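You operate a simulated robot arm through the tools that you are given. There is no shell and no other tool. Be economical: measure what you need, move in short steps, check, and stop when the job is done.

You run a simulated two-armed robot. Do the job below in one go: nothing can be reset, and whatever is moved stays where it is left.

TASK
Move the yellow hose to outlet six on the pump bench.
Fine: blue valve shut before bench clip five comes out; clip the hose in before you reopen the valve. Where these are worked on the way, their far stop is far enough and under half their travel is too little: blue valve.

Only the result counts: the job must be done as asked and must still hold three seconds after the hand-in. Knocking over, shifting, dropping, spilling or breaking anything else fails it.

THE ROBOT
Two 7-joint arms with two-finger parallel grippers on one trunk that stands fixed in place. Base frame: the origin is at the foot of the trunk, x ahead of it, y to its left, z up. Lengths are in m, angles in rad, forces in N, time in s.
The left shoulder is at [0.07, 0.188, 1.24], the right one opposite. With the tool pointing down near the work surface each hand reaches from about 0.26 to 0.78 m from the base axis, measured 20 degrees to its own side. Payload 3.91 kg a hand.
The tool frame of a hand sits at the grasp point between the pads (the TCP): z along the fingers, y along the line on which they close. The tips reach 0.03 m beyond it. The gripper opens to 0.11 m. The fingers are 0.02 m wide and 0.01 m thick; the gripper's body (0.048 by 0.112 m) begins 0.055 m behind the TCP.
Orientation is that of the tool frame in the base frame, as a unit quaternion [w, x, y, z]. With the fingers straight down and closing along the base's y, the tool's x points along the base's -x, its y along +y and its z along -z.

THE INTERFACE
- The arms move only by the tool arm_command. It takes "left_targets", "right_targets" or both (then of equal length, played together; a hand with none holds still); each is a list of rows, each a list of 7 numbers: the shift along the tool's x, y, z in m, then the turn, a rotation vector about the tool's x, y, z in rad, then the finger opening in m, from 0 to 0.11. In form: [[tx, ty, tz, rx, ry, rz, grip], ...]. A call has 1 to 10 rows; each row is the pose to reach, as a shift and turn from the pose commanded when the call began, along the tool's axes at that moment. A row lasts 0.2 s, in which the tool goes at most 0.05 m and 0.15 rad; a call with a longer step from one row to the next is refused whole, and so is a gripper value outside its range. Where a pose cannot be reached the arm comes as near as it can. A force on the tool above 40 N (or 10 N above the force at the start of the call, whichever is more), or a blocked arm, ends the call early, and 0.2 s more pass. Each finger travels about 0.072 m/s and halts on what it meets, pressing with about 40 N; the grip force reading is that of the motor and also rises with nothing between the fingers. The clock runs only during rows and for 0.2 s after the last one: add rows that repeat a pose to give the fingers time. It gives the time, the measured TCP pose, the force on the tool (base axes), the opening and the grip force at its end, in the units of the frame above (readings bear some noise), with the torque about the TCP (base axes, N m) and any sound that the robot's microphone picked up.
- Cameras (640 x 400 px; columns grow to the right, rows downward): "scene" is now at [0.1282, 0.0542, 1.4599]; the picture's right is [0.53, -0.85, 0.00], its down [-0.55, -0.34, -0.76] and it looks along [0.65, 0.40, -0.65] (base axes); focal length 320 px, centre (320, 200). "left" rides on the left gripper at [0.072, -0.017, -0.103] in its tool frame; the picture's right is [0.23, 0.97, 0.00], its down [-0.76, 0.18, -0.62] and it looks along [-0.61, 0.14, 0.78] (tool axes); focal length 222 px, centre (320, 200). "right" rides on the right gripper at [0.072, 0.017, -0.103] in its tool frame; the picture's right is [-0.23, 0.97, 0.00], its down [-0.76, -0.18, -0.62] and it looks along [-0.61, -0.14, 0.78] (tool axes); focal length 222 px, centre (320, 200). There is no depth. A picture from a camera that has moved, and an enlarged one, comes with that camera's place and axes in the base frame and with its lens. The place of the scene camera against the robot may be out by one fixed shift of up to 0.018 m in any direction.
- snapshot(camera): a new picture of that camera. No time passes.
- raise_lower(by): slides the trunk up (or, below 0, down) by that many m; the arms and the scene camera ride with it, the base frame stays. It gives what a move gives, with no picture.
- turn_head(pan, tilt): turns the head with the scene camera to pan (to the left, within 1.501 rad either way) and tilt (down, from -0.506 to 1.204), counted from straight ahead of the robot. It gives what a move gives.
- close_up(camera, box): a new picture of the part [left, top, right, bottom] of that camera's present view, enlarged. No time passes.
- close_job(): hands the job in; it is judged then, once.

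Work in short steps. Places have to be worked out from the pictures, the camera data and where the tool is seen: move nearer, look again, correct. Check each grasp and each placing, and mend what went wrong. You have 120 turns and 74 pictures in all, those below and enlarged ones among them. Open the grippers and draw the arms clear of the work before you hand the job in, unless the task says otherwise; then end with one line.

The tools are called as name(argument=value, ...) on one line, values as JSON. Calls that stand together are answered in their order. arm_command: Moves the arms, as the interface text tells. Its arguments: {"type":"object","properties":{"left_targets":{"type":"array","items":{"type":"array","items":{"type":"number"}}},"right_targets":{"type":"array","items":{"type":"array","items":{"type":"number"}}}},"required":[]} The other tools are called the same way: raise_lower (by) slides the trunk up or down; turn_head (pan, tilt) turns the head that bears the scene camera; snapshot (camera) takes a picture; close_up (camera, box) takes an enlarged picture of a part of a camera's view; close_job () hands the job in.

At the start:

```text
t: 0.0
left_ee_pos: [0.3388, 0.4523, 1.1707]
left_tool_rot: [0.0, -0.001, 1.0, 0.0]
left_force: [0.9, -0.5, 0.8]
left_ft_torque: [-0.02, -0.01, 0.02]
left_opening: 0.1102
left_finger_force: 0.0
right_ee_pos: [0.4532, 0.0623, 1.2537]
right_tool_rot: [0.001, -0.001, 1.0, -0.001]
right_force: [-0.7, -1.0, 0.9]
right_ft_torque: [-0.02, 0.03, 0.03]
right_opening: 0.11
right_finger_force: 0.1
trunk travel left (down, up): [-0.75, 0.19]
head pan, tilt: [0.555, 0.705]
```

scene: 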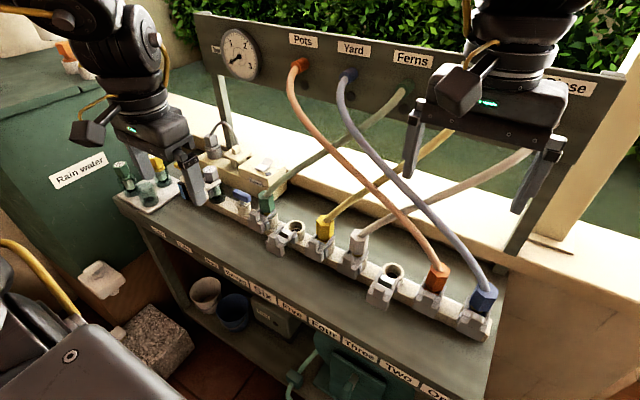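
right: 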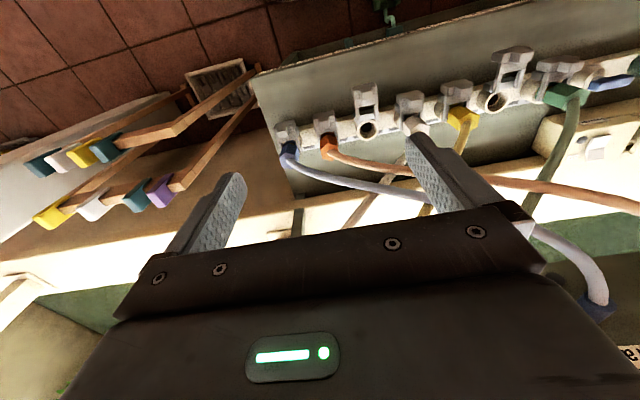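
left: 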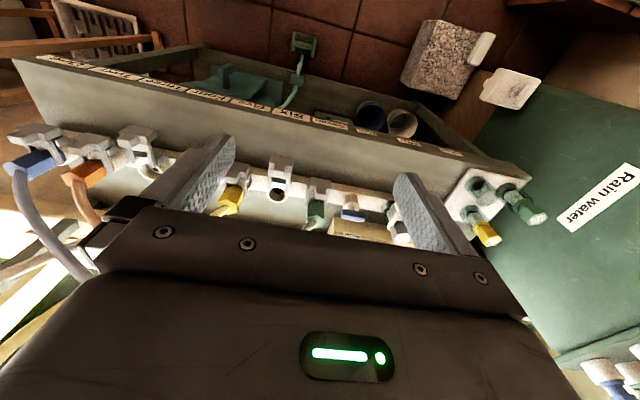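

I start by looking closer at the bench rail, labels and the valve area.

close_up(camera="scene", box=[180, 130, 400, 270])

close_up(camera="scene", box=[130, 220, 450, 400])

close_up(camera="left", box=[180, 70, 460, 260])

```text
2.86 times, centred on (290, 200) of scene
camera zoom: at [0.1282, 0.0542, 1.4599], right [0.53, -0.85, 0.0], down [-0.55, -0.34, -0.76], along [0.65, 0.4, -0.65], focal length 915 px, centre (406, 200)
```

zoom: 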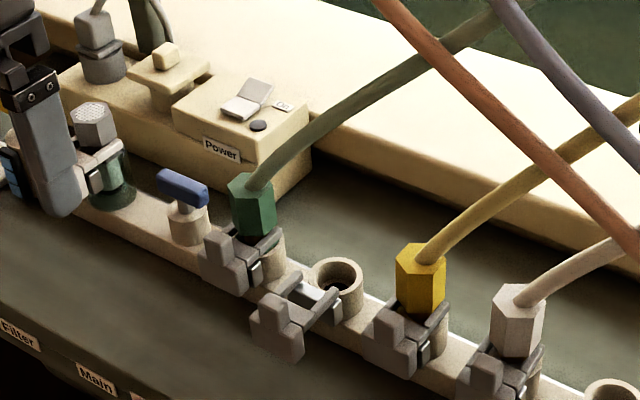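

```text
2.00 times, centred on (290, 310) of scene
camera zoom: at [0.1282, 0.0542, 1.4599], right [0.53, -0.85, 0.0], down [-0.55, -0.34, -0.76], along [0.65, 0.4, -0.65], focal length 640 px, centre (380, -20)
```

zoom: 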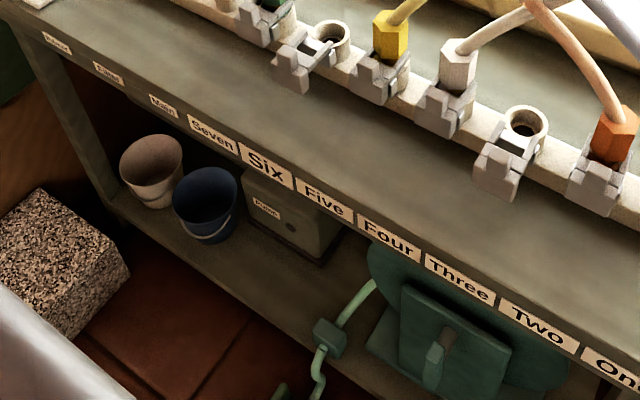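

```text
2.11 times, centred on (320, 165) of left
camera zoom: at [0.2657, 0.4358, 1.2736], right [-0.23, 0.97, 0.0], down [0.76, 0.18, 0.62], along [0.61, 0.14, -0.78], focal length 468 px, centre (320, 274)
```

zoom: 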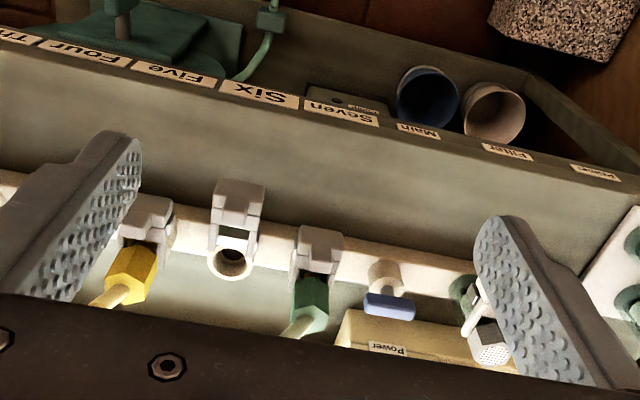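

Outlets from the right: One blue, Two orange, Three empty, Four white, Five yellow, Six empty (its clip open), Seven green, then Main, the blue valve. I triangulate outlet six at about (0.590, 0.411, 0.866), and move the left hand lower for a closer look.

arm_command(left_targets=[[-0.015, -0.012, 0.03, 0, 0, 0, 0.11], [-0.03, -0.025, 0.06, 0, 0, 0, 0.11], [-0.045, -0.037, 0.09, 0, 0, 0, 0.11], [-0.06, -0.05, 0.12, 0, 0, 0, 0.11]], right_targets=[[0.03, -0.03, 0, 0, 0, 0, 0.11], [0.06, -0.06, 0, 0, 0, 0, 0.11], [0.09, -0.09, 0, 0, 0, 0, 0.11], [0.12, -0.12, 0, 0, 0, 0, 0.11]])

snapshot(camera="left")

snapshot(camera="scene")

```text
t: 1.0
left_ee_pos: [0.3982, 0.4008, 1.0498]
left_tool_rot: [0.0, 0.0, 1.0, 0.002]
left_force: [-0.1, 0.2, -0.6]
left_ft_torque: [0.02, 0.02, 0.0]
left_opening: 0.1098
left_finger_force: 0.0
right_ee_pos: [0.3313, -0.0621, 1.2566]
right_tool_rot: [0.0, 0.0, 1.0, 0.001]
right_force: [0.4, -0.6, 0.4]
right_ft_torque: [0.06, 0.03, -0.02]
right_opening: 0.1099
right_finger_force: 0.1
trunk travel left (down, up): [-0.75, 0.19]
head pan, tilt: [0.555, 0.705]
```

```text
67 pictures are left
camera left: at [0.3253, 0.3838, 1.154], right [-0.23, 0.97, 0.0], down [0.76, 0.18, 0.62], along [0.61, 0.14, -0.78], focal length 222 px, centre (320, 200)
```

left: 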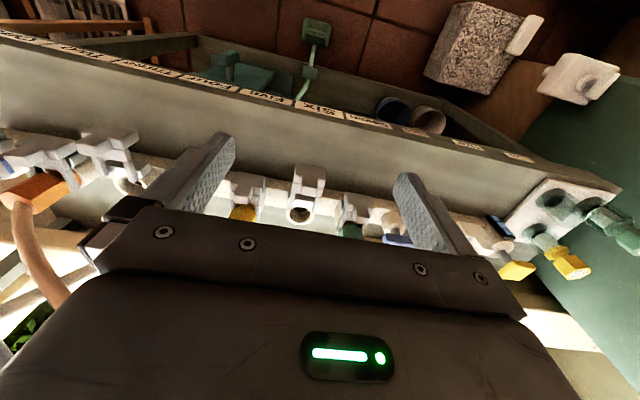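

```text
66 pictures are left
camera scene: at [0.1295, 0.0503, 1.4599], right [0.53, -0.85, 0.0], down [-0.55, -0.34, -0.76], along [0.65, 0.4, -0.65], focal length 320 px, centre (320, 200)
```

scene: 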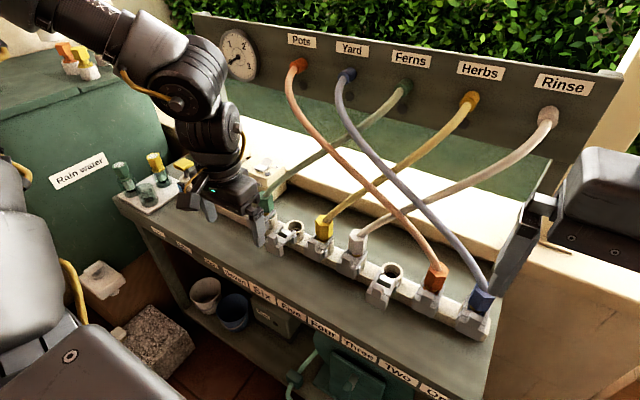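

The scene view is now clear, so I zoom in on clips five to seven and the valve.

close_up(camera="scene", box=[256, 190, 352, 280])

close_up(camera="left", box=[220, 140, 420, 265])

```text
4.44 times, centred on (304, 235) of scene
camera zoom: at [0.1295, 0.0503, 1.4599], right [0.53, -0.85, 0.0], down [-0.55, -0.34, -0.76], along [0.65, 0.4, -0.65], focal length 1423 px, centre (391, 44)
```

zoom: 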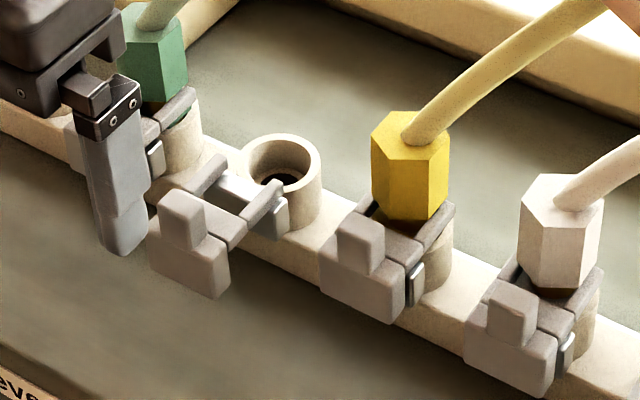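

```text
3.20 times, centred on (320, 202) of left
camera zoom: at [0.3253, 0.3838, 1.154], right [-0.23, 0.97, 0.0], down [0.76, 0.18, 0.62], along [0.61, 0.14, -0.78], focal length 711 px, centre (320, 192)
```

zoom: 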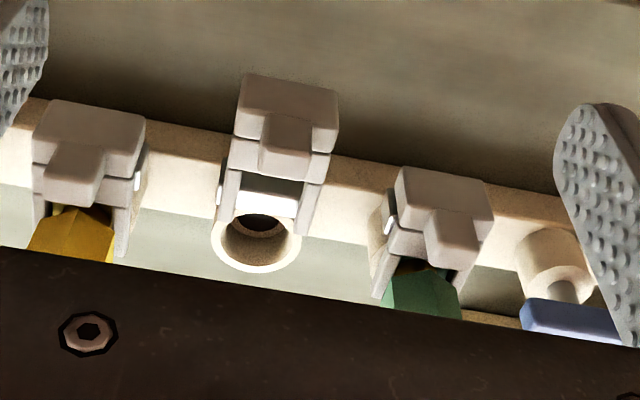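

The clips are forks that slide in x, and clip six is drawn out toward the robot. The blue valve sits at about (0.585, 0.584, 0.90), so I move the left hand over it to see the handle and any marks.

arm_command(left_targets=[[-0.02, 0.032, 0.004, 0, 0, 0, 0.11], [-0.04, 0.064, 0.008, 0, 0, 0, 0.11], [-0.06, 0.096, 0.012, 0, 0, 0, 0.11], [-0.08, 0.128, 0.016, 0, 0, 0, 0.11], [-0.1, 0.16, 0.02, 0, 0, 0, 0.11]])

snapshot(camera="left")

close_up(camera="left", box=[240, 130, 400, 230])

```text
t: 2.2
left_ee_pos: [0.5005, 0.5614, 1.0275]
left_tool_rot: [-0.001, 0.001, 1.0, -0.001]
left_force: [-0.2, 0.0, -0.2]
left_ft_torque: [-0.02, 0.03, 0.04]
left_opening: 0.1099
left_finger_force: 0.0
right_ee_pos: [0.3333, -0.0576, 1.2575]
right_tool_rot: [-0.001, -0.001, 1.0, -0.001]
right_force: [-0.1, 0.1, 0.5]
right_ft_torque: [0.01, 0.04, 0.02]
right_opening: 0.1101
right_finger_force: 0.0
trunk travel left (down, up): [-0.75, 0.19]
head pan, tilt: [0.555, 0.705]
```

```text
63 pictures are left
camera left: at [0.4274, 0.545, 1.1306], right [-0.23, 0.97, 0.0], down [0.76, 0.18, 0.62], along [0.61, 0.14, -0.78], focal length 222 px, centre (320, 200)
```

left: 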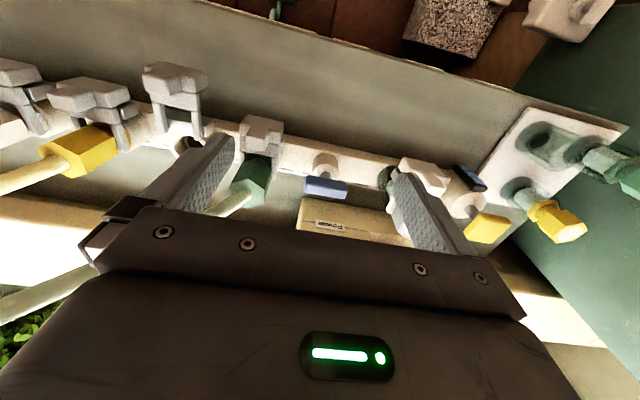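

```text
4.00 times, centred on (320, 180) of left
camera zoom: at [0.4274, 0.545, 1.1306], right [-0.23, 0.97, 0.0], down [0.76, 0.18, 0.62], along [0.61, 0.14, -0.78], focal length 888 px, centre (320, 280)
```

zoom: 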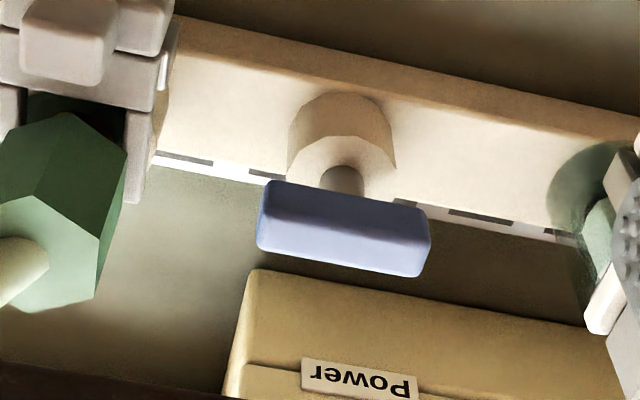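

The handle lies along the rail, which I take as open, at about (0.590, 0.589, 0.893). I turn the hand 90° counter-clockwise so the fingers close along x, and move it above the handle.

arm_command(left_targets=[[-0.009, 0.0028, 0, 0, 0, -0.149, 0.11], [-0.018, 0.0056, 0, 0, 0, -0.298, 0.11], [-0.027, 0.0084, 0, 0, 0, -0.447, 0.1], [-0.036, 0.0112, 0, 0, 0, -0.596, 0.08], [-0.045, 0.014, 0, 0, 0, -0.745, 0.06], [-0.054, 0.0168, 0, 0, 0, -0.894, 0.05], [-0.063, 0.0196, 0, 0, 0, -1.043, 0.05], [-0.072, 0.0224, 0, 0, 0, -1.192, 0.05], [-0.081, 0.0252, 0, 0, 0, -1.341, 0.05], [-0.09, 0.028, 0, 0, 0, -1.49, 0.05]])

arm_command(left_targets=[[0, 0, 0, 0, 0, -0.081, 0.05], [0, 0, 0, 0, 0, -0.081, 0.05]])

snapshot(camera="left")

snapshot(camera="scene")

```text
t: 4.4
left_ee_pos: [0.5742, 0.5924, 1.076]
left_tool_rot: [0.0, -0.679, 0.734, 0.0]
left_force: [0.1, 0.8, -0.4]
left_ft_torque: [0.01, -0.02, 0.03]
left_opening: 0.05
left_finger_force: 0.1
left hand out of reach, approached as far as the arm can: row 9, 10
right_ee_pos: [0.3306, -0.0595, 1.2568]
right_tool_rot: [0.0, -0.001, 1.0, 0.0]
right_force: [-0.3, 0.3, 0.3]
right_ft_torque: [0.0, 0.04, 0.0]
right_opening: 0.1098
right_finger_force: 0.1
trunk travel left (down, up): [-0.75, 0.19]
head pan, tilt: [0.555, 0.705]
```

```text
t: 5.0
left_ee_pos: [0.5793, 0.6002, 1.0901]
left_tool_rot: [0.0, -0.707, 0.707, -0.001]
left_force: [0.1, 0.1, -0.2]
left_ft_torque: [0.01, 0.03, -0.01]
left_opening: 0.0503
left_finger_force: 0.1
left hand out of reach, approached as far as the arm can: row 1, 2
right_ee_pos: [0.3311, -0.0572, 1.2573]
right_tool_rot: [0.0, 0.0, 1.0, 0.0]
right_force: [0.5, -0.8, -0.8]
right_ft_torque: [0.03, 0.05, 0.03]
right_opening: 0.1101
right_finger_force: 0.1
trunk travel left (down, up): [-0.75, 0.19]
head pan, tilt: [0.555, 0.705]
```

```text
61 pictures are left
camera left: at [0.5943, 0.5281, 1.1926], right [-0.97, -0.23, 0.0], down [-0.18, 0.76, 0.62], along [-0.14, 0.61, -0.78], focal length 222 px, centre (320, 200)
```

left: 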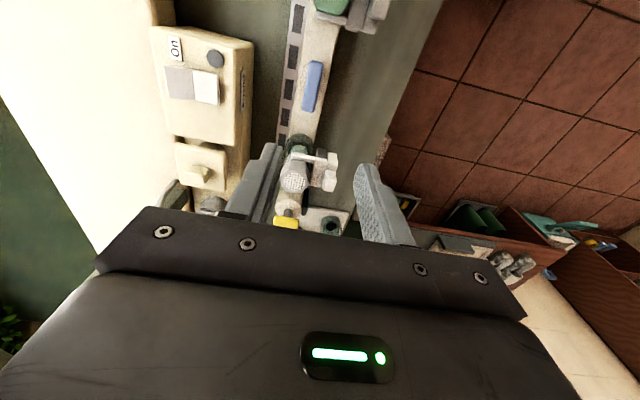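

```text
60 pictures are left
camera scene: at [0.1279, 0.0535, 1.4599], right [0.53, -0.85, 0.0], down [-0.55, -0.34, -0.76], along [0.65, 0.4, -0.65], focal length 320 px, centre (320, 200)
```

scene: 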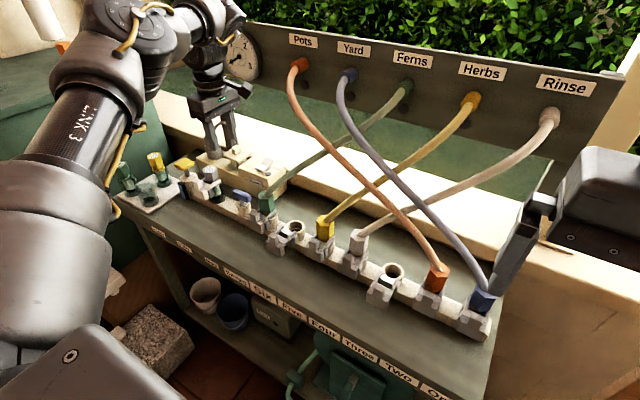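

The arm is at the edge of its reach. The handle is confirmed at (0.590, 0.590), and I lower the trunk a bit to bring the shoulder nearer hand height.

raise_lower(by=-0.07)

arm_command(left_targets=[[0, 0, 0, 0, 0, 0, 0.05]])

snapshot(camera="scene")

```text
t: 6.1
left_ee_pos: [0.5775, 0.6011, 1.0185]
left_tool_rot: [-0.001, -0.707, 0.707, 0.0]
left_force: [-0.4, -0.5, 0.2]
left_ft_torque: [0.01, 0.03, 0.02]
left_opening: 0.0501
left_finger_force: 0.1
right_ee_pos: [0.3315, -0.0579, 1.1873]
right_tool_rot: [0.0, -0.002, 1.0, 0.0]
right_force: [0.0, 0.4, -1.2]
right_ft_torque: [-0.03, -0.01, -0.01]
right_opening: 0.1099
right_finger_force: 0.0
trunk travel left (down, up): [-0.68, 0.26]
head pan, tilt: [0.555, 0.705]
```

```text
t: 6.5
left_ee_pos: [0.5781, 0.6, 1.0187]
left_tool_rot: [-0.001, -0.707, 0.708, 0.0]
left_force: [1.1, 0.7, -0.8]
left_ft_torque: [-0.01, 0.04, 0.02]
left_opening: 0.0501
left_finger_force: 0.0
right_ee_pos: [0.3327, -0.0572, 1.1869]
right_tool_rot: [0.001, -0.001, 1.0, -0.001]
right_force: [-0.9, 0.0, 0.1]
right_ft_torque: [0.03, 0.02, 0.04]
right_opening: 0.11
right_finger_force: 0.1
trunk travel left (down, up): [-0.68, 0.26]
head pan, tilt: [0.555, 0.705]
```

```text
59 pictures are left
camera scene: at [0.1285, 0.0542, 1.3899], right [0.53, -0.85, 0.0], down [-0.55, -0.34, -0.76], along [0.65, 0.4, -0.65], focal length 320 px, centre (320, 200)
```

scene: 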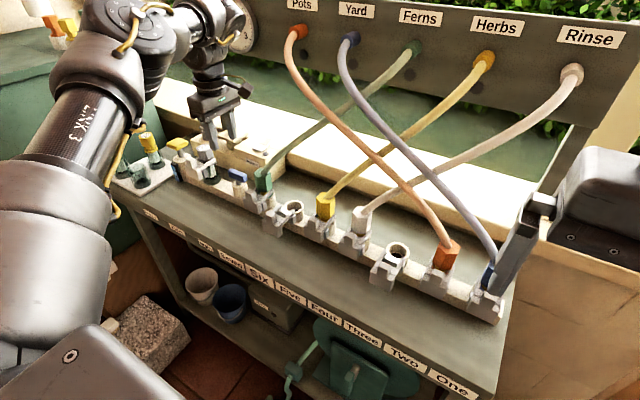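

Reach seems restored, so I centre over the handle and go down to z≈0.96.

arm_command(left_targets=[[0.01, -0.012, 0.0, 0, 0, 0, 0.05], [0.01, -0.012, 0.03, 0, 0, 0, 0.05], [0.01, -0.012, 0.06, 0, 0, 0, 0.05]])

snapshot(camera="left")

```text
t: 7.3
left_ee_pos: [0.5655, 0.615, 1.007]
left_tool_rot: [-0.002, -0.706, 0.708, -0.002]
left_force: [-0.5, 0.6, -0.3]
left_ft_torque: [0.02, -0.04, -0.01]
left_opening: 0.05
left_finger_force: 0.1
left hand out of reach, approached as far as the arm can: row 1, 2, 3
right_ee_pos: [0.3306, -0.0559, 1.1873]
right_tool_rot: [0.0, -0.001, 1.0, -0.002]
right_force: [-0.4, 0.3, -0.4]
right_ft_torque: [-0.02, 0.03, -0.04]
right_opening: 0.1101
right_finger_force: 0.0
trunk travel left (down, up): [-0.68, 0.26]
head pan, tilt: [0.555, 0.705]
```

```text
58 pictures are left
camera left: at [0.5819, 0.5424, 1.1111], right [-0.97, -0.23, 0.0], down [-0.18, 0.76, 0.62], along [-0.14, 0.6, -0.78], focal length 222 px, centre (320, 200)
```

left: 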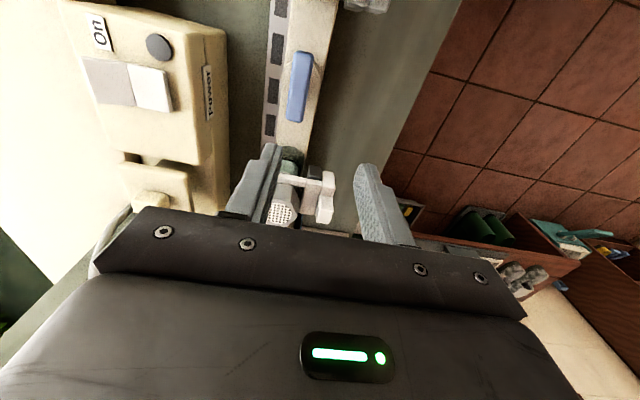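

The limit looks like a wrist limit at this yaw rather than distance. I back up and turn the hand the other way, clockwise through yaw 0 to −90°.

arm_command(left_targets=[[0.0, 0.0, -0.03, 0, 0, 0.1, 0.05], [0.01, 0.005, -0.04, 0, 0, 0.24, 0.05], [0.02, 0.01, -0.05, 0, 0, 0.38, 0.05], [0.03, 0.015, -0.05, 0, 0, 0.52, 0.05], [0.04, 0.02, -0.05, 0, 0, 0.66, 0.05], [0.04, 0.02, -0.05, 0, 0, 0.8, 0.05], [0.04, 0.02, -0.05, 0, 0, 0.94, 0.05], [0.04, 0.02, -0.05, 0, 0, 1.08, 0.05], [0.04, 0.02, -0.05, 0, 0, 1.22, 0.05], [0.04, 0.02, -0.05, 0, 0, 1.36, 0.05]])

arm_command(left_targets=[[0, 0, 0, 0, 0, 0.14, 0.05], [0, 0, 0, 0, 0, 0.28, 0.05], [0, 0, 0, 0, 0, 0.42, 0.05], [0, 0, 0, 0, 0, 0.56, 0.05], [0, 0, 0, 0, 0, 0.7, 0.05], [0, 0, 0, 0, 0, 0.84, 0.05], [0, 0, 0, 0, 0, 0.98, 0.05], [0, 0, 0, 0, 0, 1.12, 0.05], [0, 0, 0, 0, 0, 1.26, 0.05], [0, 0, 0, 0, 0, 1.4, 0.05]])

```text
t: 9.5
left_ee_pos: [0.5491, 0.573, 1.0602]
left_tool_rot: [-0.001, -0.103, 0.995, -0.001]
left_force: [0.4, 0.2, 0.4]
left_ft_torque: [-0.01, 0.0, 0.03]
left_opening: 0.0502
left_finger_force: 0.0
right_ee_pos: [0.3314, -0.058, 1.1873]
right_tool_rot: [0.0, -0.001, 1.0, -0.002]
right_force: [0.2, 0.0, 0.7]
right_ft_torque: [0.04, -0.01, 0.0]
right_opening: 0.1101
right_finger_force: 0.1
trunk travel left (down, up): [-0.68, 0.26]
head pan, tilt: [0.555, 0.705]
```

```text
t: 11.7
left_ee_pos: [0.5497, 0.5721, 1.0614]
left_tool_rot: [0.0, 0.562, 0.827, 0.0]
left_force: [0.5, -0.4, 0.6]
left_ft_torque: [0.0, 0.01, 0.02]
left_opening: 0.0501
left_finger_force: 0.0
right_ee_pos: [0.3331, -0.0568, 1.1877]
right_tool_rot: [0.0, -0.001, 1.0, 0.0]
right_force: [0.0, 0.7, 0.0]
right_ft_torque: [0.03, -0.02, 0.0]
right_opening: 0.11
right_finger_force: 0.1
trunk travel left (down, up): [-0.68, 0.26]
head pan, tilt: [0.555, 0.705]
```

Now I finish the turn to 90° clockwise and centre over the handle at z≈1.0.

arm_command(left_targets=[[0.001, 0.0146, 0, 0, 0, 0.126, 0.05], [0.001, 0.0292, 0, 0, 0, 0.252, 0.05], [0.002, 0.0438, 0.0, 0, 0, 0.377, 0.05], [0.002, 0.0438, 0.03, 0, 0, 0.377, 0.05], [0.002, 0.0438, 0.06, 0, 0, 0.377, 0.05], [0.002, 0.0438, 0.06, 0, 0, 0.377, 0.05]])

snapshot(camera="left")

```text
t: 13.1
left_ee_pos: [0.5886, 0.5895, 1.0005]
left_tool_rot: [0.001, 0.706, 0.709, 0.0]
left_force: [0.7, -0.8, 0.7]
left_ft_torque: [0.02, -0.02, 0.02]
left_opening: 0.0502
left_finger_force: 0.0
left hand out of reach, approached as far as the arm can: row 3
right_ee_pos: [0.3322, -0.0587, 1.1886]
right_tool_rot: [0.001, -0.001, 1.0, 0.0]
right_force: [0.3, -0.9, 0.3]
right_ft_torque: [0.02, 0.03, 0.03]
right_opening: 0.1101
right_finger_force: 0.1
trunk travel left (down, up): [-0.68, 0.26]
head pan, tilt: [0.555, 0.705]
```

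```text
57 pictures are left
camera left: at [0.5713, 0.6633, 1.1036], right [0.97, 0.23, 0.0], down [0.18, -0.76, 0.62], along [0.14, -0.61, -0.78], focal length 222 px, centre (320, 200)
```

left: 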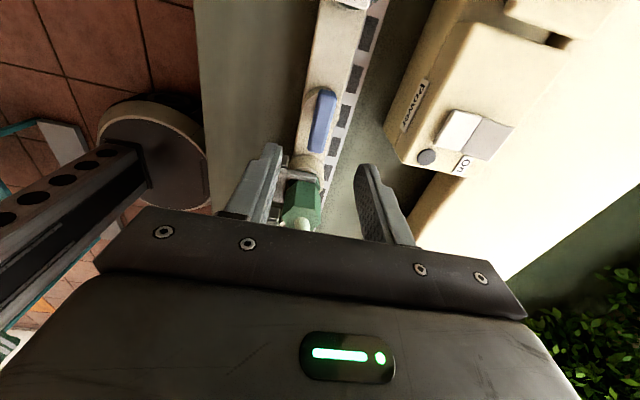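

I'm centred over the handle and within reach, so I descend until the fingertips straddle it.

arm_command(left_targets=[[0.001, 0.001, 0.03, 0, 0, 0, 0.05], [0.001, 0.001, 0.06, 0, 0, 0, 0.05], [0.001, 0.001, 0.075, 0, 0, 0, 0.05], [0.001, 0.001, 0.09, 0, 0, 0, 0.05], [0.001, 0.001, 0.098, 0, 0, 0, 0.05]])

snapshot(camera="left")

close_up(camera="scene", box=[140, 80, 340, 220])

```text
t: 14.3
left_ee_pos: [0.5903, 0.5922, 0.9044]
left_tool_rot: [0.002, 0.705, 0.709, -0.001]
left_force: [-0.1, 0.0, 0.5]
left_ft_torque: [0.03, 0.01, 0.01]
left_opening: 0.0498
left_finger_force: 0.1
right_ee_pos: [0.3316, -0.0586, 1.1882]
right_tool_rot: [0.0, -0.001, 1.0, 0.001]
right_force: [0.3, -0.2, 0.0]
right_ft_torque: [-0.01, 0.01, 0.03]
right_opening: 0.11
right_finger_force: 0.0
trunk travel left (down, up): [-0.68, 0.26]
head pan, tilt: [0.555, 0.705]
```

```text
56 pictures are left
camera left: at [0.5733, 0.6651, 1.0069], right [0.97, 0.23, 0.0], down [0.18, -0.76, 0.62], along [0.14, -0.61, -0.78], focal length 222 px, centre (320, 200)
```

left: 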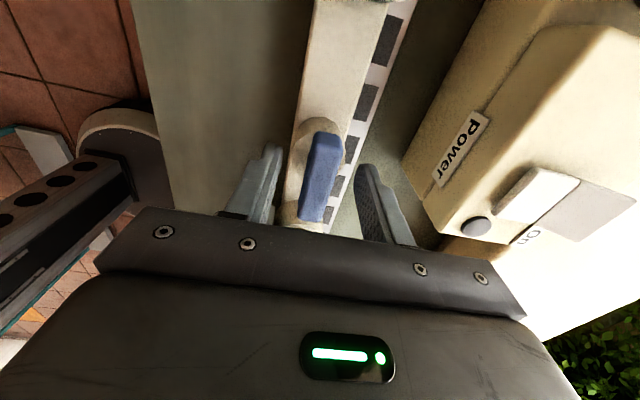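

```text
2.86 times, centred on (240, 150) of scene
camera zoom: at [0.1283, 0.0537, 1.3899], right [0.53, -0.85, 0.0], down [-0.55, -0.34, -0.76], along [0.65, 0.4, -0.65], focal length 915 px, centre (549, 343)
```

zoom: 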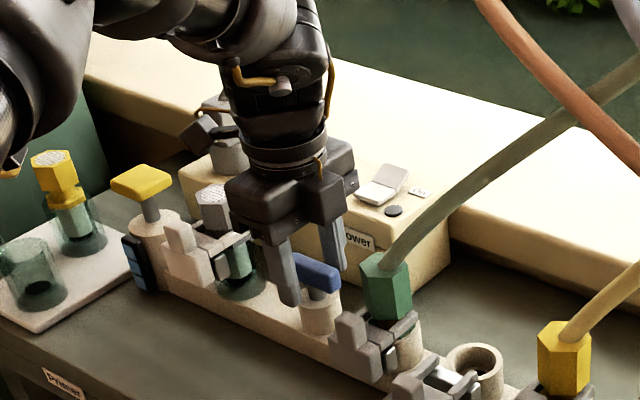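

The fingers straddle the bar, so I close on it.

arm_command(left_targets=[[0, 0, 0, 0, 0, 0, 0.02], [0, 0, 0, 0, 0, 0, 0.0], [0, 0, 0, 0, 0, 0, 0.0], [0, 0, 0, 0, 0, 0, 0.0]])

```text
t: 15.3
left_ee_pos: [0.5898, 0.5928, 0.9042]
left_tool_rot: [0.0, 0.706, 0.709, -0.001]
left_force: [-4.2, -2.0, -2.9]
left_ft_torque: [-0.19, 0.02, -0.29]
left_opening: 0.0166
left_finger_force: 44.7
right_ee_pos: [0.3304, -0.058, 1.1883]
right_tool_rot: [0.0, 0.0, 1.0, -0.001]
right_force: [0.4, -1.2, -0.7]
right_ft_torque: [0.02, 0.01, 0.02]
right_opening: 0.1102
right_finger_force: 0.0
trunk travel left (down, up): [-0.68, 0.26]
head pan, tilt: [0.555, 0.705]
```

The bar is held (opening 0.0166 m). I test the turn counter-clockwise first, about 0.3 rad.

arm_command(left_targets=[[0, 0, 0, 0, 0, -0.1, 0.0], [0, 0, 0, 0, 0, -0.2, 0.0], [0, 0, 0, 0, 0, -0.3, 0.0]])

```text
t: 16.1
left_ee_pos: [0.5904, 0.5938, 0.9031]
left_tool_rot: [0.0, 0.591, 0.806, -0.001]
left_force: [-7.2, 3.0, 2.1]
left_ft_torque: [0.05, 0.01, -1.76]
left_opening: 0.0236
left_finger_force: 45.5
right_ee_pos: [0.3297, -0.0572, 1.1881]
right_tool_rot: [0.001, -0.001, 1.0, -0.001]
right_force: [0.3, -0.2, -0.1]
right_ft_torque: [-0.02, -0.02, 0.01]
right_opening: 0.11
right_finger_force: 0.1
trunk travel left (down, up): [-0.68, 0.26]
head pan, tilt: [0.555, 0.705]
```

The fingers spread and the torque rose to 1.8 N·m, so that side is a stop. I go back and try clockwise.

arm_command(left_targets=[[0, 0, 0, 0, 0, 0.1, 0.0], [0, 0, 0, 0, 0, 0.2, 0.0], [0, 0, 0, 0, 0, 0.3, 0.0], [0, 0, 0, 0, 0, 0.4, 0.0], [0, 0, 0, 0, 0, 0.5, 0.0], [0, 0, 0, 0, 0, 0.6, 0.0]])

```text
t: 17.5
left_ee_pos: [0.5897, 0.5902, 0.9039]
left_tool_rot: [0.001, 0.805, 0.594, -0.001]
left_force: [-7.4, -6.3, 0.5]
left_ft_torque: [-0.63, 0.14, -0.02]
left_opening: 0.0168
left_finger_force: 45.1
right_ee_pos: [0.3306, -0.059, 1.1887]
right_tool_rot: [0.0, -0.001, 1.0, -0.001]
right_force: [-0.6, -0.4, -0.1]
right_ft_torque: [-0.01, 0.0, -0.02]
right_opening: 0.1099
right_finger_force: 0.1
trunk travel left (down, up): [-0.68, 0.26]
head pan, tilt: [0.555, 0.705]
```

It turns freely clockwise, so I continue.

arm_command(left_targets=[[0, 0, 0, 0, 0, 0.12, 0.0], [0, 0, 0, 0, 0, 0.24, 0.0], [0, 0, 0, 0, 0, 0.36, 0.0], [0, 0, 0, 0, 0, 0.48, 0.0], [0, 0, 0, 0, 0, 0.6, 0.0]])

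```text
t: 18.7
left_ee_pos: [0.5897, 0.5901, 0.9036]
left_tool_rot: [0.0, 0.944, 0.33, 0.0]
left_force: [-6.8, -5.1, 3.9]
left_ft_torque: [-0.56, 0.39, 0.05]
left_opening: 0.0168
left_finger_force: 44.9
right_ee_pos: [0.3304, -0.0586, 1.1873]
right_tool_rot: [0.001, -0.001, 1.0, 0.001]
right_force: [-0.4, 0.6, 0.4]
right_ft_torque: [0.03, 0.0, 0.0]
right_opening: 0.1101
right_finger_force: 0.0
trunk travel left (down, up): [-0.68, 0.26]
head pan, tilt: [0.555, 0.705]
```

Still free at about 0.9 rad. I go on toward the stop.

arm_command(left_targets=[[0, 0, 0, 0, 0, 0.12, 0.0], [0, 0, 0, 0, 0, 0.24, 0.0], [0, 0, 0, 0, 0, 0.36, 0.0], [0, 0, 0, 0, 0, 0.48, 0.0], [0, 0, 0, 0, 0, 0.6, 0.0]])

```text
t: 19.9
left_ee_pos: [0.5898, 0.5899, 0.9044]
left_tool_rot: [0.0, 0.999, 0.035, -0.001]
left_force: [-3.9, -9.8, 1.3]
left_ft_torque: [-0.03, -0.44, 0.02]
left_opening: 0.0169
left_finger_force: 44.7
right_ee_pos: [0.3314, -0.0602, 1.1887]
right_tool_rot: [0.0, -0.001, 1.0, 0.0]
right_force: [-0.7, 0.0, 1.0]
right_ft_torque: [0.0, -0.01, 0.0]
right_opening: 0.1102
right_finger_force: 0.1
trunk travel left (down, up): [-0.68, 0.26]
head pan, tilt: [0.555, 0.705]
```

arm_command(left_targets=[[0, 0, 0, 0, 0, 0.08, 0.0], [0, 0, 0, 0, 0, 0.16, 0.0], [0, 0, 0, 0, 0, 0.22, 0.0]])

snapshot(camera="left")

```text
t: 20.7
left_ee_pos: [0.5914, 0.5901, 0.9034]
left_tool_rot: [0.0, 0.997, -0.074, 0.0]
left_force: [2.7, -9.7, 3.3]
left_ft_torque: [-0.04, 0.15, 1.44]
left_opening: 0.0196
left_finger_force: 44.7
right_ee_pos: [0.3323, -0.0595, 1.1884]
right_tool_rot: [0.0, -0.001, 1.0, 0.0]
right_force: [0.2, 0.3, -0.4]
right_ft_torque: [0.01, 0.03, 0.0]
right_opening: 0.1101
right_finger_force: 0.2
trunk travel left (down, up): [-0.68, 0.26]
head pan, tilt: [0.555, 0.705]
```

```text
54 pictures are left
camera left: at [0.6653, 0.5966, 1.0067], right [0.08, -1.0, 0.0], down [-0.78, -0.07, 0.62], along [-0.62, -0.05, -0.78], focal length 222 px, centre (320, 200)
```

left: 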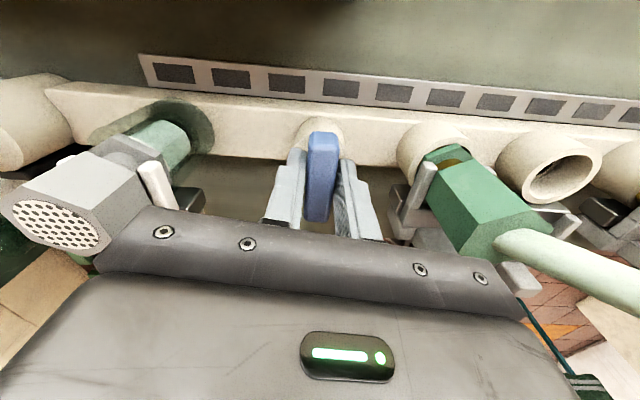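

The far stop is reached (torque 1.4 N·m) and the handle lies across the rail: shut. I relax the twist, open and lift straight up.

arm_command(left_targets=[[0, 0, 0, 0, 0, -0.1, 0.0], [0, 0, 0, 0, 0, -0.14, 0.02], [0, 0, 0, 0, 0, -0.14, 0.05], [0, 0, 0, 0, 0, -0.14, 0.05], [0, 0, -0.03, 0, 0, -0.14, 0.05], [0, 0, -0.07, 0, 0, -0.14, 0.05], [0, 0, -0.11, 0, 0, -0.14, 0.05]])

snapshot(camera="left")

```text
t: 22.3
left_ee_pos: [0.5915, 0.5899, 1.0133]
left_tool_rot: [0.0, 1.0, -0.003, -0.001]
left_force: [0.3, 0.2, -0.2]
left_ft_torque: [0.0, -0.04, 0.01]
left_opening: 0.0502
left_finger_force: 0.0
right_ee_pos: [0.3315, -0.0591, 1.1883]
right_tool_rot: [0.0, 0.0, 1.0, 0.0]
right_force: [0.2, -0.9, 0.1]
right_ft_torque: [-0.02, -0.03, 0.03]
right_opening: 0.11
right_finger_force: 0.0
trunk travel left (down, up): [-0.68, 0.26]
head pan, tilt: [0.555, 0.705]
```

```text
53 pictures are left
camera left: at [0.6642, 0.6077, 1.1165], right [0.22, -0.97, 0.0], down [-0.76, -0.17, 0.62], along [-0.61, -0.14, -0.78], focal length 222 px, centre (320, 200)
```

left: 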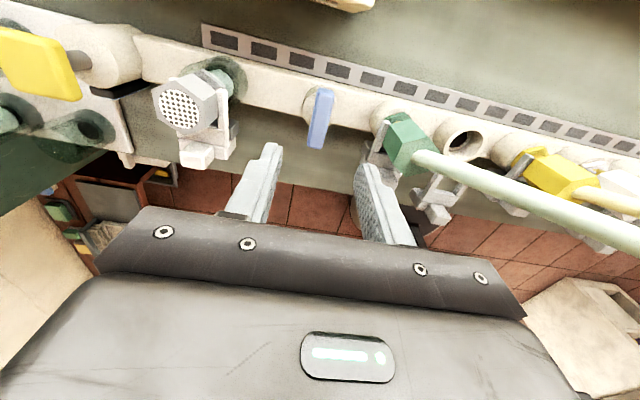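

The valve is shut and untouched by the release. I swing the left hand back to yaw 0, inward and toward clip five.

arm_command(left_targets=[[-0.014, 0.019, -0.01, 0, 0, -0.1, 0.05], [-0.028, 0.038, -0.02, 0, 0, -0.24, 0.05], [-0.042, 0.057, -0.03, 0, 0, -0.38, 0.05], [-0.056, 0.076, -0.04, 0, 0, -0.52, 0.05], [-0.07, 0.095, -0.05, 0, 0, -0.66, 0.05], [-0.084, 0.114, -0.06, 0, 0, -0.8, 0.05], [-0.098, 0.133, -0.07, 0, 0, -0.94, 0.05], [-0.112, 0.152, -0.08, 0, 0, -1.08, 0.05], [-0.126, 0.171, -0.09, 0, 0, -1.22, 0.05], [-0.14, 0.19, -0.09, 0, 0, -1.36, 0.05]])

arm_command(left_targets=[[0, 0, 0, 0, 0, -0.149, 0.05], [0, 0, 0, 0, 0, -0.298, 0.05], [0, 0, 0, 0, 0, -0.447, 0.05], [0, 0, 0, 0, 0, -0.596, 0.05], [0, 0, 0, 0, 0, -0.745, 0.05], [0, 0, 0, 0, 0, -0.894, 0.05], [0, 0, 0, 0, 0, -1.043, 0.05], [0, 0, 0, 0, 0, -1.192, 0.05], [0, 0, 0, 0, 0, -1.341, 0.05], [0, 0, 0, 0, 0, -1.49, 0.05]])

arm_command(left_targets=[[0, 0, 0, 0, 0, -0.14, 0.05], [0, 0, 0, 0, 0, -0.292, 0.05], [0, 0, 0, 0, 0, -0.292, 0.05]])

snapshot(camera="left")

```text
t: 24.5
left_ee_pos: [0.4506, 0.4023, 1.104]
left_tool_rot: [0.0, 0.779, 0.627, 0.0]
left_force: [-0.6, 0.2, 0.7]
left_ft_torque: [0.02, 0.01, 0.0]
left_opening: 0.0501
left_finger_force: 0.1
right_ee_pos: [0.3316, -0.0583, 1.1879]
right_tool_rot: [0.0, -0.001, 1.0, -0.001]
right_force: [-1.2, -0.1, 0.2]
right_ft_torque: [0.03, 0.0, 0.0]
right_opening: 0.11
right_finger_force: 0.1
trunk travel left (down, up): [-0.68, 0.26]
head pan, tilt: [0.555, 0.705]
```

```text
t: 26.7
left_ee_pos: [0.4507, 0.4027, 1.1033]
left_tool_rot: [-0.001, 0.147, 0.989, 0.0]
left_force: [0.0, 0.8, 0.0]
left_ft_torque: [-0.01, -0.04, -0.02]
left_opening: 0.0505
left_finger_force: 0.0
right_ee_pos: [0.3315, -0.0573, 1.1873]
right_tool_rot: [0.0, 0.0, 1.0, -0.001]
right_force: [-0.2, 0.6, -0.9]
right_ft_torque: [0.04, 0.01, -0.01]
right_opening: 0.1101
right_finger_force: 0.1
trunk travel left (down, up): [-0.68, 0.26]
head pan, tilt: [0.555, 0.705]
```

```text
refused: row 2 steps farther than a row can; nothing moved
```

```text
52 pictures are left
camera left: at [0.3756, 0.4075, 1.206], right [0.07, 1.0, 0.0], down [0.78, -0.05, 0.62], along [0.62, -0.04, -0.78], focal length 222 px, centre (320, 200)
```

left: 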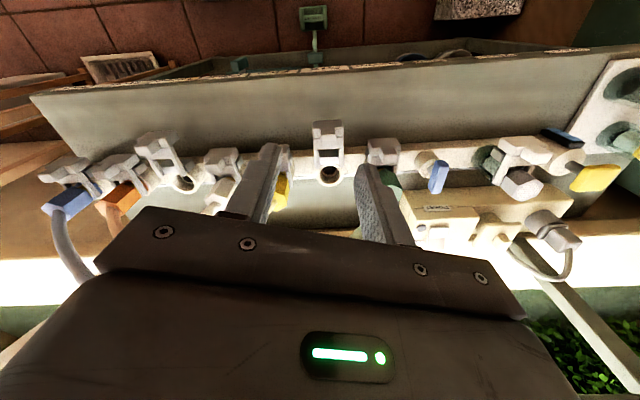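

I finish the rotation and move above clip five, whose knob I estimate at (0.541, 0.322, 0.91), for a look.

arm_command(left_targets=[[-0.0176, -0.015, 0.025, 0, 0, -0.074, 0.06], [-0.0353, -0.03, 0.05, 0, 0, -0.148, 0.06], [-0.053, -0.045, 0.075, 0, 0, -0.221, 0.06], [-0.0706, -0.06, 0.1, 0, 0, -0.295, 0.06], [-0.0706, -0.06, 0.1, 0, 0, -0.295, 0.06]])

close_up(camera="left", box=[220, 80, 420, 215])

close_up(camera="scene", box=[220, 110, 400, 240])

```text
t: 27.9
left_ee_pos: [0.5005, 0.3248, 1.0034]
left_tool_rot: [0.0, 0.001, 1.0, -0.001]
left_force: [0.3, -0.9, 1.2]
left_ft_torque: [-0.01, -0.01, -0.04]
left_opening: 0.0598
left_finger_force: 0.0
right_ee_pos: [0.3307, -0.0582, 1.1884]
right_tool_rot: [0.0, -0.001, 1.0, -0.001]
right_force: [-0.7, 0.2, -0.1]
right_ft_torque: [0.0, -0.04, 0.02]
right_opening: 0.1099
right_finger_force: 0.0
trunk travel left (down, up): [-0.68, 0.26]
head pan, tilt: [0.555, 0.705]
```

```text
2.96 times, centred on (320, 148) of left
camera zoom: at [0.4274, 0.3085, 1.106], right [-0.23, 0.97, 0.0], down [0.76, 0.18, 0.62], along [0.61, 0.14, -0.78], focal length 658 px, centre (320, 356)
```

zoom: 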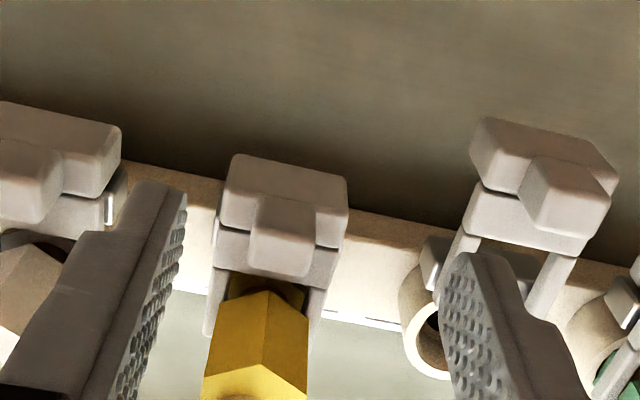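

```text
3.08 times, centred on (310, 175) of scene
camera zoom: at [0.1271, 0.0539, 1.39], right [0.53, -0.85, 0.0], down [-0.55, -0.34, -0.76], along [0.65, 0.4, -0.65], focal length 985 px, centre (351, 277)
```

zoom: 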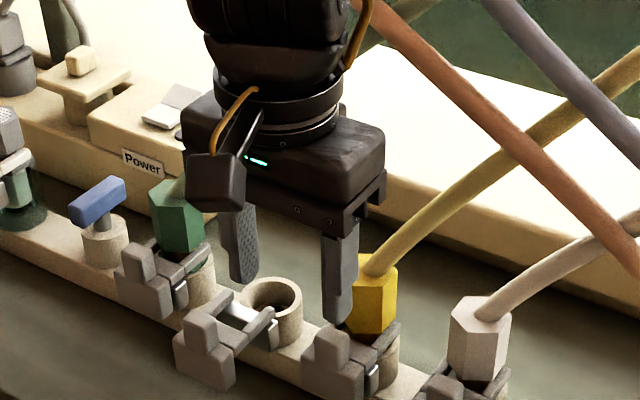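

The knob of clip five is about at (0.535, 0.320, 0.91), 2.3 cm wide. I bring the open fingers over it and check before going down.

arm_command(left_targets=[[-0.018, -0.002, 0.015, 0, 0, 0, 0.05], [-0.036, -0.004, 0.03, 0, 0, 0, 0.05], [-0.036, -0.004, 0.05, 0, 0, 0, 0.05]])

close_up(camera="left", box=[220, 100, 420, 235])

```text
t: 28.7
left_ee_pos: [0.5359, 0.3212, 0.9521]
left_tool_rot: [0.0, 0.001, 1.0, -0.001]
left_force: [-0.4, 0.1, -0.2]
left_ft_torque: [0.04, 0.04, 0.01]
left_opening: 0.0502
left_finger_force: 0.0
right_ee_pos: [0.3312, -0.058, 1.1876]
right_tool_rot: [0.0, -0.002, 1.0, 0.0]
right_force: [0.2, 0.1, 0.2]
right_ft_torque: [0.01, 0.01, -0.03]
right_opening: 0.1098
right_finger_force: 0.1
trunk travel left (down, up): [-0.68, 0.26]
head pan, tilt: [0.555, 0.705]
```

```text
2.96 times, centred on (320, 168) of left
camera zoom: at [0.4636, 0.3053, 1.0554], right [-0.23, 0.97, 0.0], down [0.76, 0.18, 0.62], along [0.61, 0.14, -0.78], focal length 658 px, centre (320, 296)
```

zoom: 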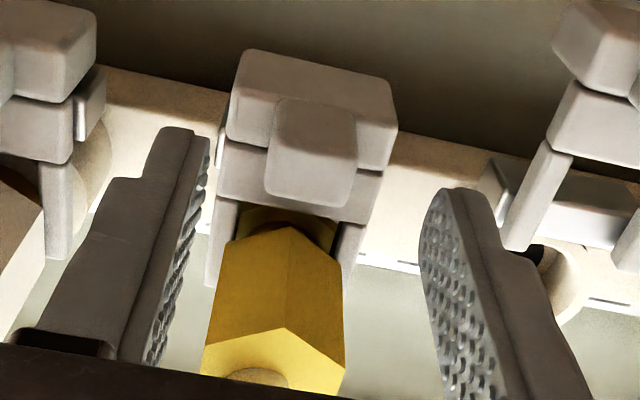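

The knob's top is at about z 0.92, centred near (0.538, 0.320). I descend to z≈0.925 and close on it.

arm_command(left_targets=[[-0.002, -0.001, 0.014, 0, 0, 0, 0.05], [-0.002, -0.001, 0.027, 0, 0, 0, 0.05], [-0.002, -0.001, 0.027, 0, 0, 0, 0.03], [-0.002, -0.001, 0.027, 0, 0, 0, 0.0], [-0.002, -0.001, 0.027, 0, 0, 0, 0.0], [-0.002, -0.001, 0.027, 0, 0, 0, 0.0]])

close_up(camera="left", box=[220, 100, 420, 235])

```text
t: 30.1
left_ee_pos: [0.5386, 0.3203, 0.926]
left_tool_rot: [0.0, 0.0, 1.0, -0.001]
left_force: [0.6, 7.5, 2.3]
left_ft_torque: [0.22, 0.03, 0.1]
left_opening: 0.0217
left_finger_force: 44.6
right_ee_pos: [0.3321, -0.0556, 1.1886]
right_tool_rot: [0.001, -0.001, 1.0, -0.001]
right_force: [0.0, 0.2, 0.4]
right_ft_torque: [-0.01, 0.01, -0.02]
right_opening: 0.11
right_finger_force: 0.1
trunk travel left (down, up): [-0.68, 0.26]
head pan, tilt: [0.555, 0.705]
```

```text
2.96 times, centred on (320, 168) of left
camera zoom: at [0.4658, 0.3038, 1.0287], right [-0.23, 0.97, 0.0], down [0.76, 0.18, 0.62], along [0.61, 0.14, -0.78], focal length 658 px, centre (320, 296)
```

zoom: 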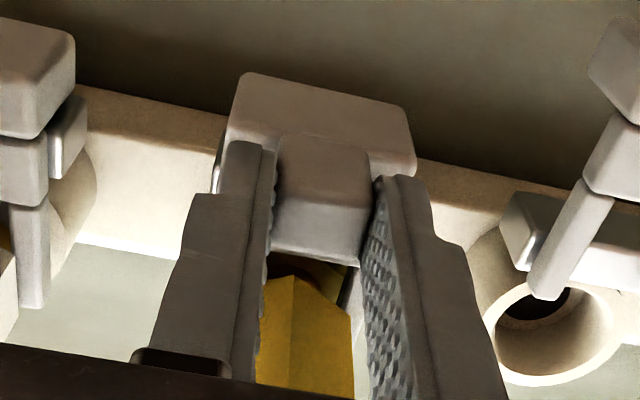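

The knob is held (opening 0.0217 m). I pull toward the robot, tool +x, in small steps.

arm_command(left_targets=[[0.005, 0, 0, 0, 0, 0, 0.0], [0.01, 0, 0, 0, 0, 0, 0.0], [0.015, 0, 0, 0, 0, 0, 0.0], [0.02, 0, 0, 0, 0, 0, 0.0], [0.025, 0, 0, 0, 0, 0, 0.0]])

close_up(camera="left", box=[220, 100, 420, 235])

```text
t: 31.3
left_ee_pos: [0.5119, 0.3196, 0.9251]
left_tool_rot: [0.001, 0.001, 1.0, -0.001]
left_force: [0.7, 12.6, 19.9]
left_ft_torque: [0.43, 0.56, 0.02]
left_opening: 0.0213
left_finger_force: 44.7
right_ee_pos: [0.3307, -0.0574, 1.1882]
right_tool_rot: [0.0, -0.001, 1.0, -0.002]
right_force: [0.2, 0.4, -1.2]
right_ft_torque: [0.0, -0.01, 0.03]
right_opening: 0.1101
right_finger_force: 0.0
trunk travel left (down, up): [-0.68, 0.26]
head pan, tilt: [0.555, 0.705]
```

```text
2.96 times, centred on (320, 168) of left
camera zoom: at [0.4388, 0.3038, 1.0285], right [-0.23, 0.97, 0.0], down [0.76, 0.18, 0.62], along [0.61, 0.14, -0.78], focal length 658 px, centre (320, 296)
```

zoom: 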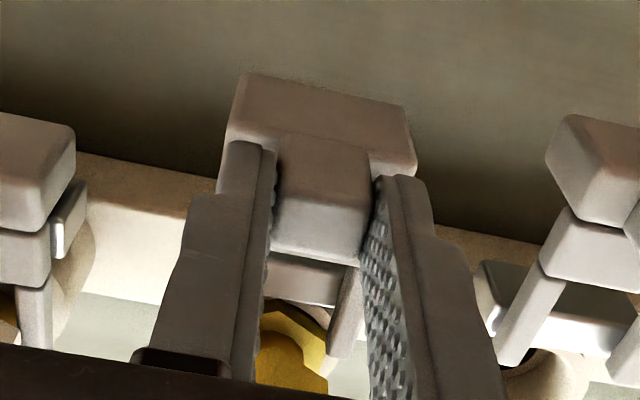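

The clip slides with the hand but is still short of clip six's open position, so I pull further until it stops.

arm_command(left_targets=[[0.004, 0, -0.001, 0, 0, 0, 0.0], [0.008, 0, -0.001, 0, 0, 0, 0.0], [0.012, 0, -0.001, 0, 0, 0, 0.0]])

close_up(camera="left", box=[220, 100, 420, 235])

```text
t: 32.1
left_ee_pos: [0.502, 0.3208, 0.9256]
left_tool_rot: [0.001, 0.001, 1.0, -0.001]
left_force: [10.8, 13.6, 10.2]
left_ft_torque: [0.29, 0.28, -0.11]
left_opening: 0.0211
left_finger_force: 45.0
right_ee_pos: [0.3319, -0.057, 1.1868]
right_tool_rot: [0.0, -0.001, 1.0, -0.002]
right_force: [0.4, 0.6, -0.3]
right_ft_torque: [-0.01, 0.0, -0.01]
right_opening: 0.11
right_finger_force: 0.1
trunk travel left (down, up): [-0.68, 0.26]
head pan, tilt: [0.555, 0.705]
```

```text
2.96 times, centred on (320, 168) of left
camera zoom: at [0.4296, 0.3039, 1.0285], right [-0.23, 0.97, 0.0], down [0.76, 0.18, 0.62], along [0.61, 0.14, -0.78], focal length 658 px, centre (320, 296)
```

zoom: 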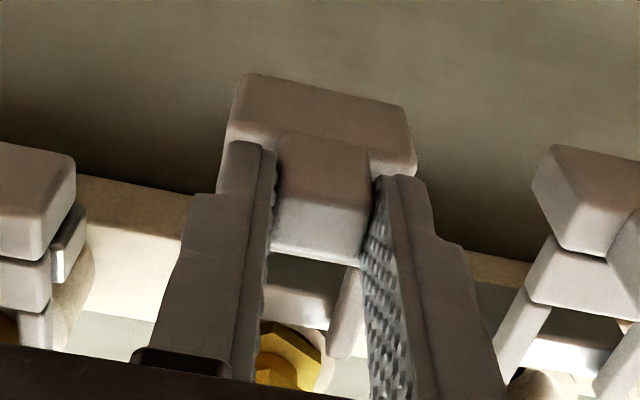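

Clip five is now out as far as clip six. I release the knob and lift off.

arm_command(left_targets=[[-0.002, 0, 0, 0, 0, 0, 0.02], [-0.002, 0, 0, 0, 0, 0, 0.06], [-0.002, 0, 0, 0, 0, 0, 0.06], [-0.002, 0, -0.04, 0, 0, 0, 0.06], [-0.002, 0, -0.08, 0, 0, 0, 0.06], [-0.002, 0, -0.1, 0, 0, 0, 0.06]])

close_up(camera="scene", box=[220, 110, 400, 240])

close_up(camera="left", box=[200, 100, 440, 250])

```text
t: 33.5
left_ee_pos: [0.5049, 0.3198, 1.0263]
left_tool_rot: [-0.001, 0.001, 1.0, 0.0]
left_force: [-0.7, -0.2, -0.2]
left_ft_torque: [0.01, 0.0, -0.01]
left_opening: 0.0598
left_finger_force: 0.0
right_ee_pos: [0.3317, -0.0575, 1.1891]
right_tool_rot: [0.0, -0.001, 1.0, 0.0]
right_force: [0.2, -0.4, 0.6]
right_ft_torque: [-0.01, 0.02, 0.02]
right_opening: 0.11
right_finger_force: 0.0
trunk travel left (down, up): [-0.68, 0.26]
head pan, tilt: [0.555, 0.705]
```

```text
3.08 times, centred on (310, 175) of scene
camera zoom: at [0.1282, 0.0542, 1.3898], right [0.53, -0.85, 0.0], down [-0.55, -0.34, -0.76], along [0.65, 0.4, -0.65], focal length 985 px, centre (351, 277)
```

zoom: 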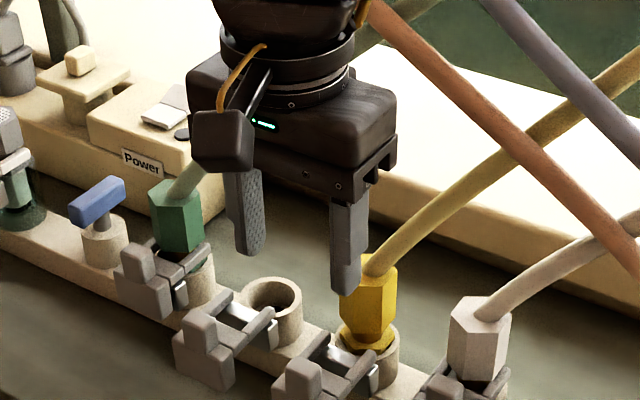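

```text
2.67 times, centred on (320, 175) of left
camera zoom: at [0.4313, 0.3041, 1.1289], right [-0.23, 0.97, 0.0], down [0.76, 0.18, 0.62], along [0.61, 0.14, -0.78], focal length 592 px, centre (320, 267)
```

zoom: 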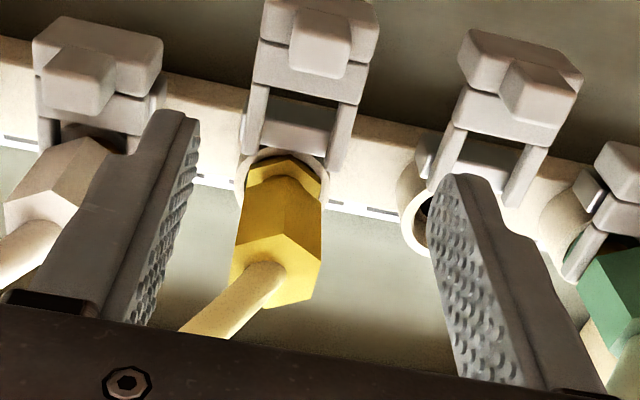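

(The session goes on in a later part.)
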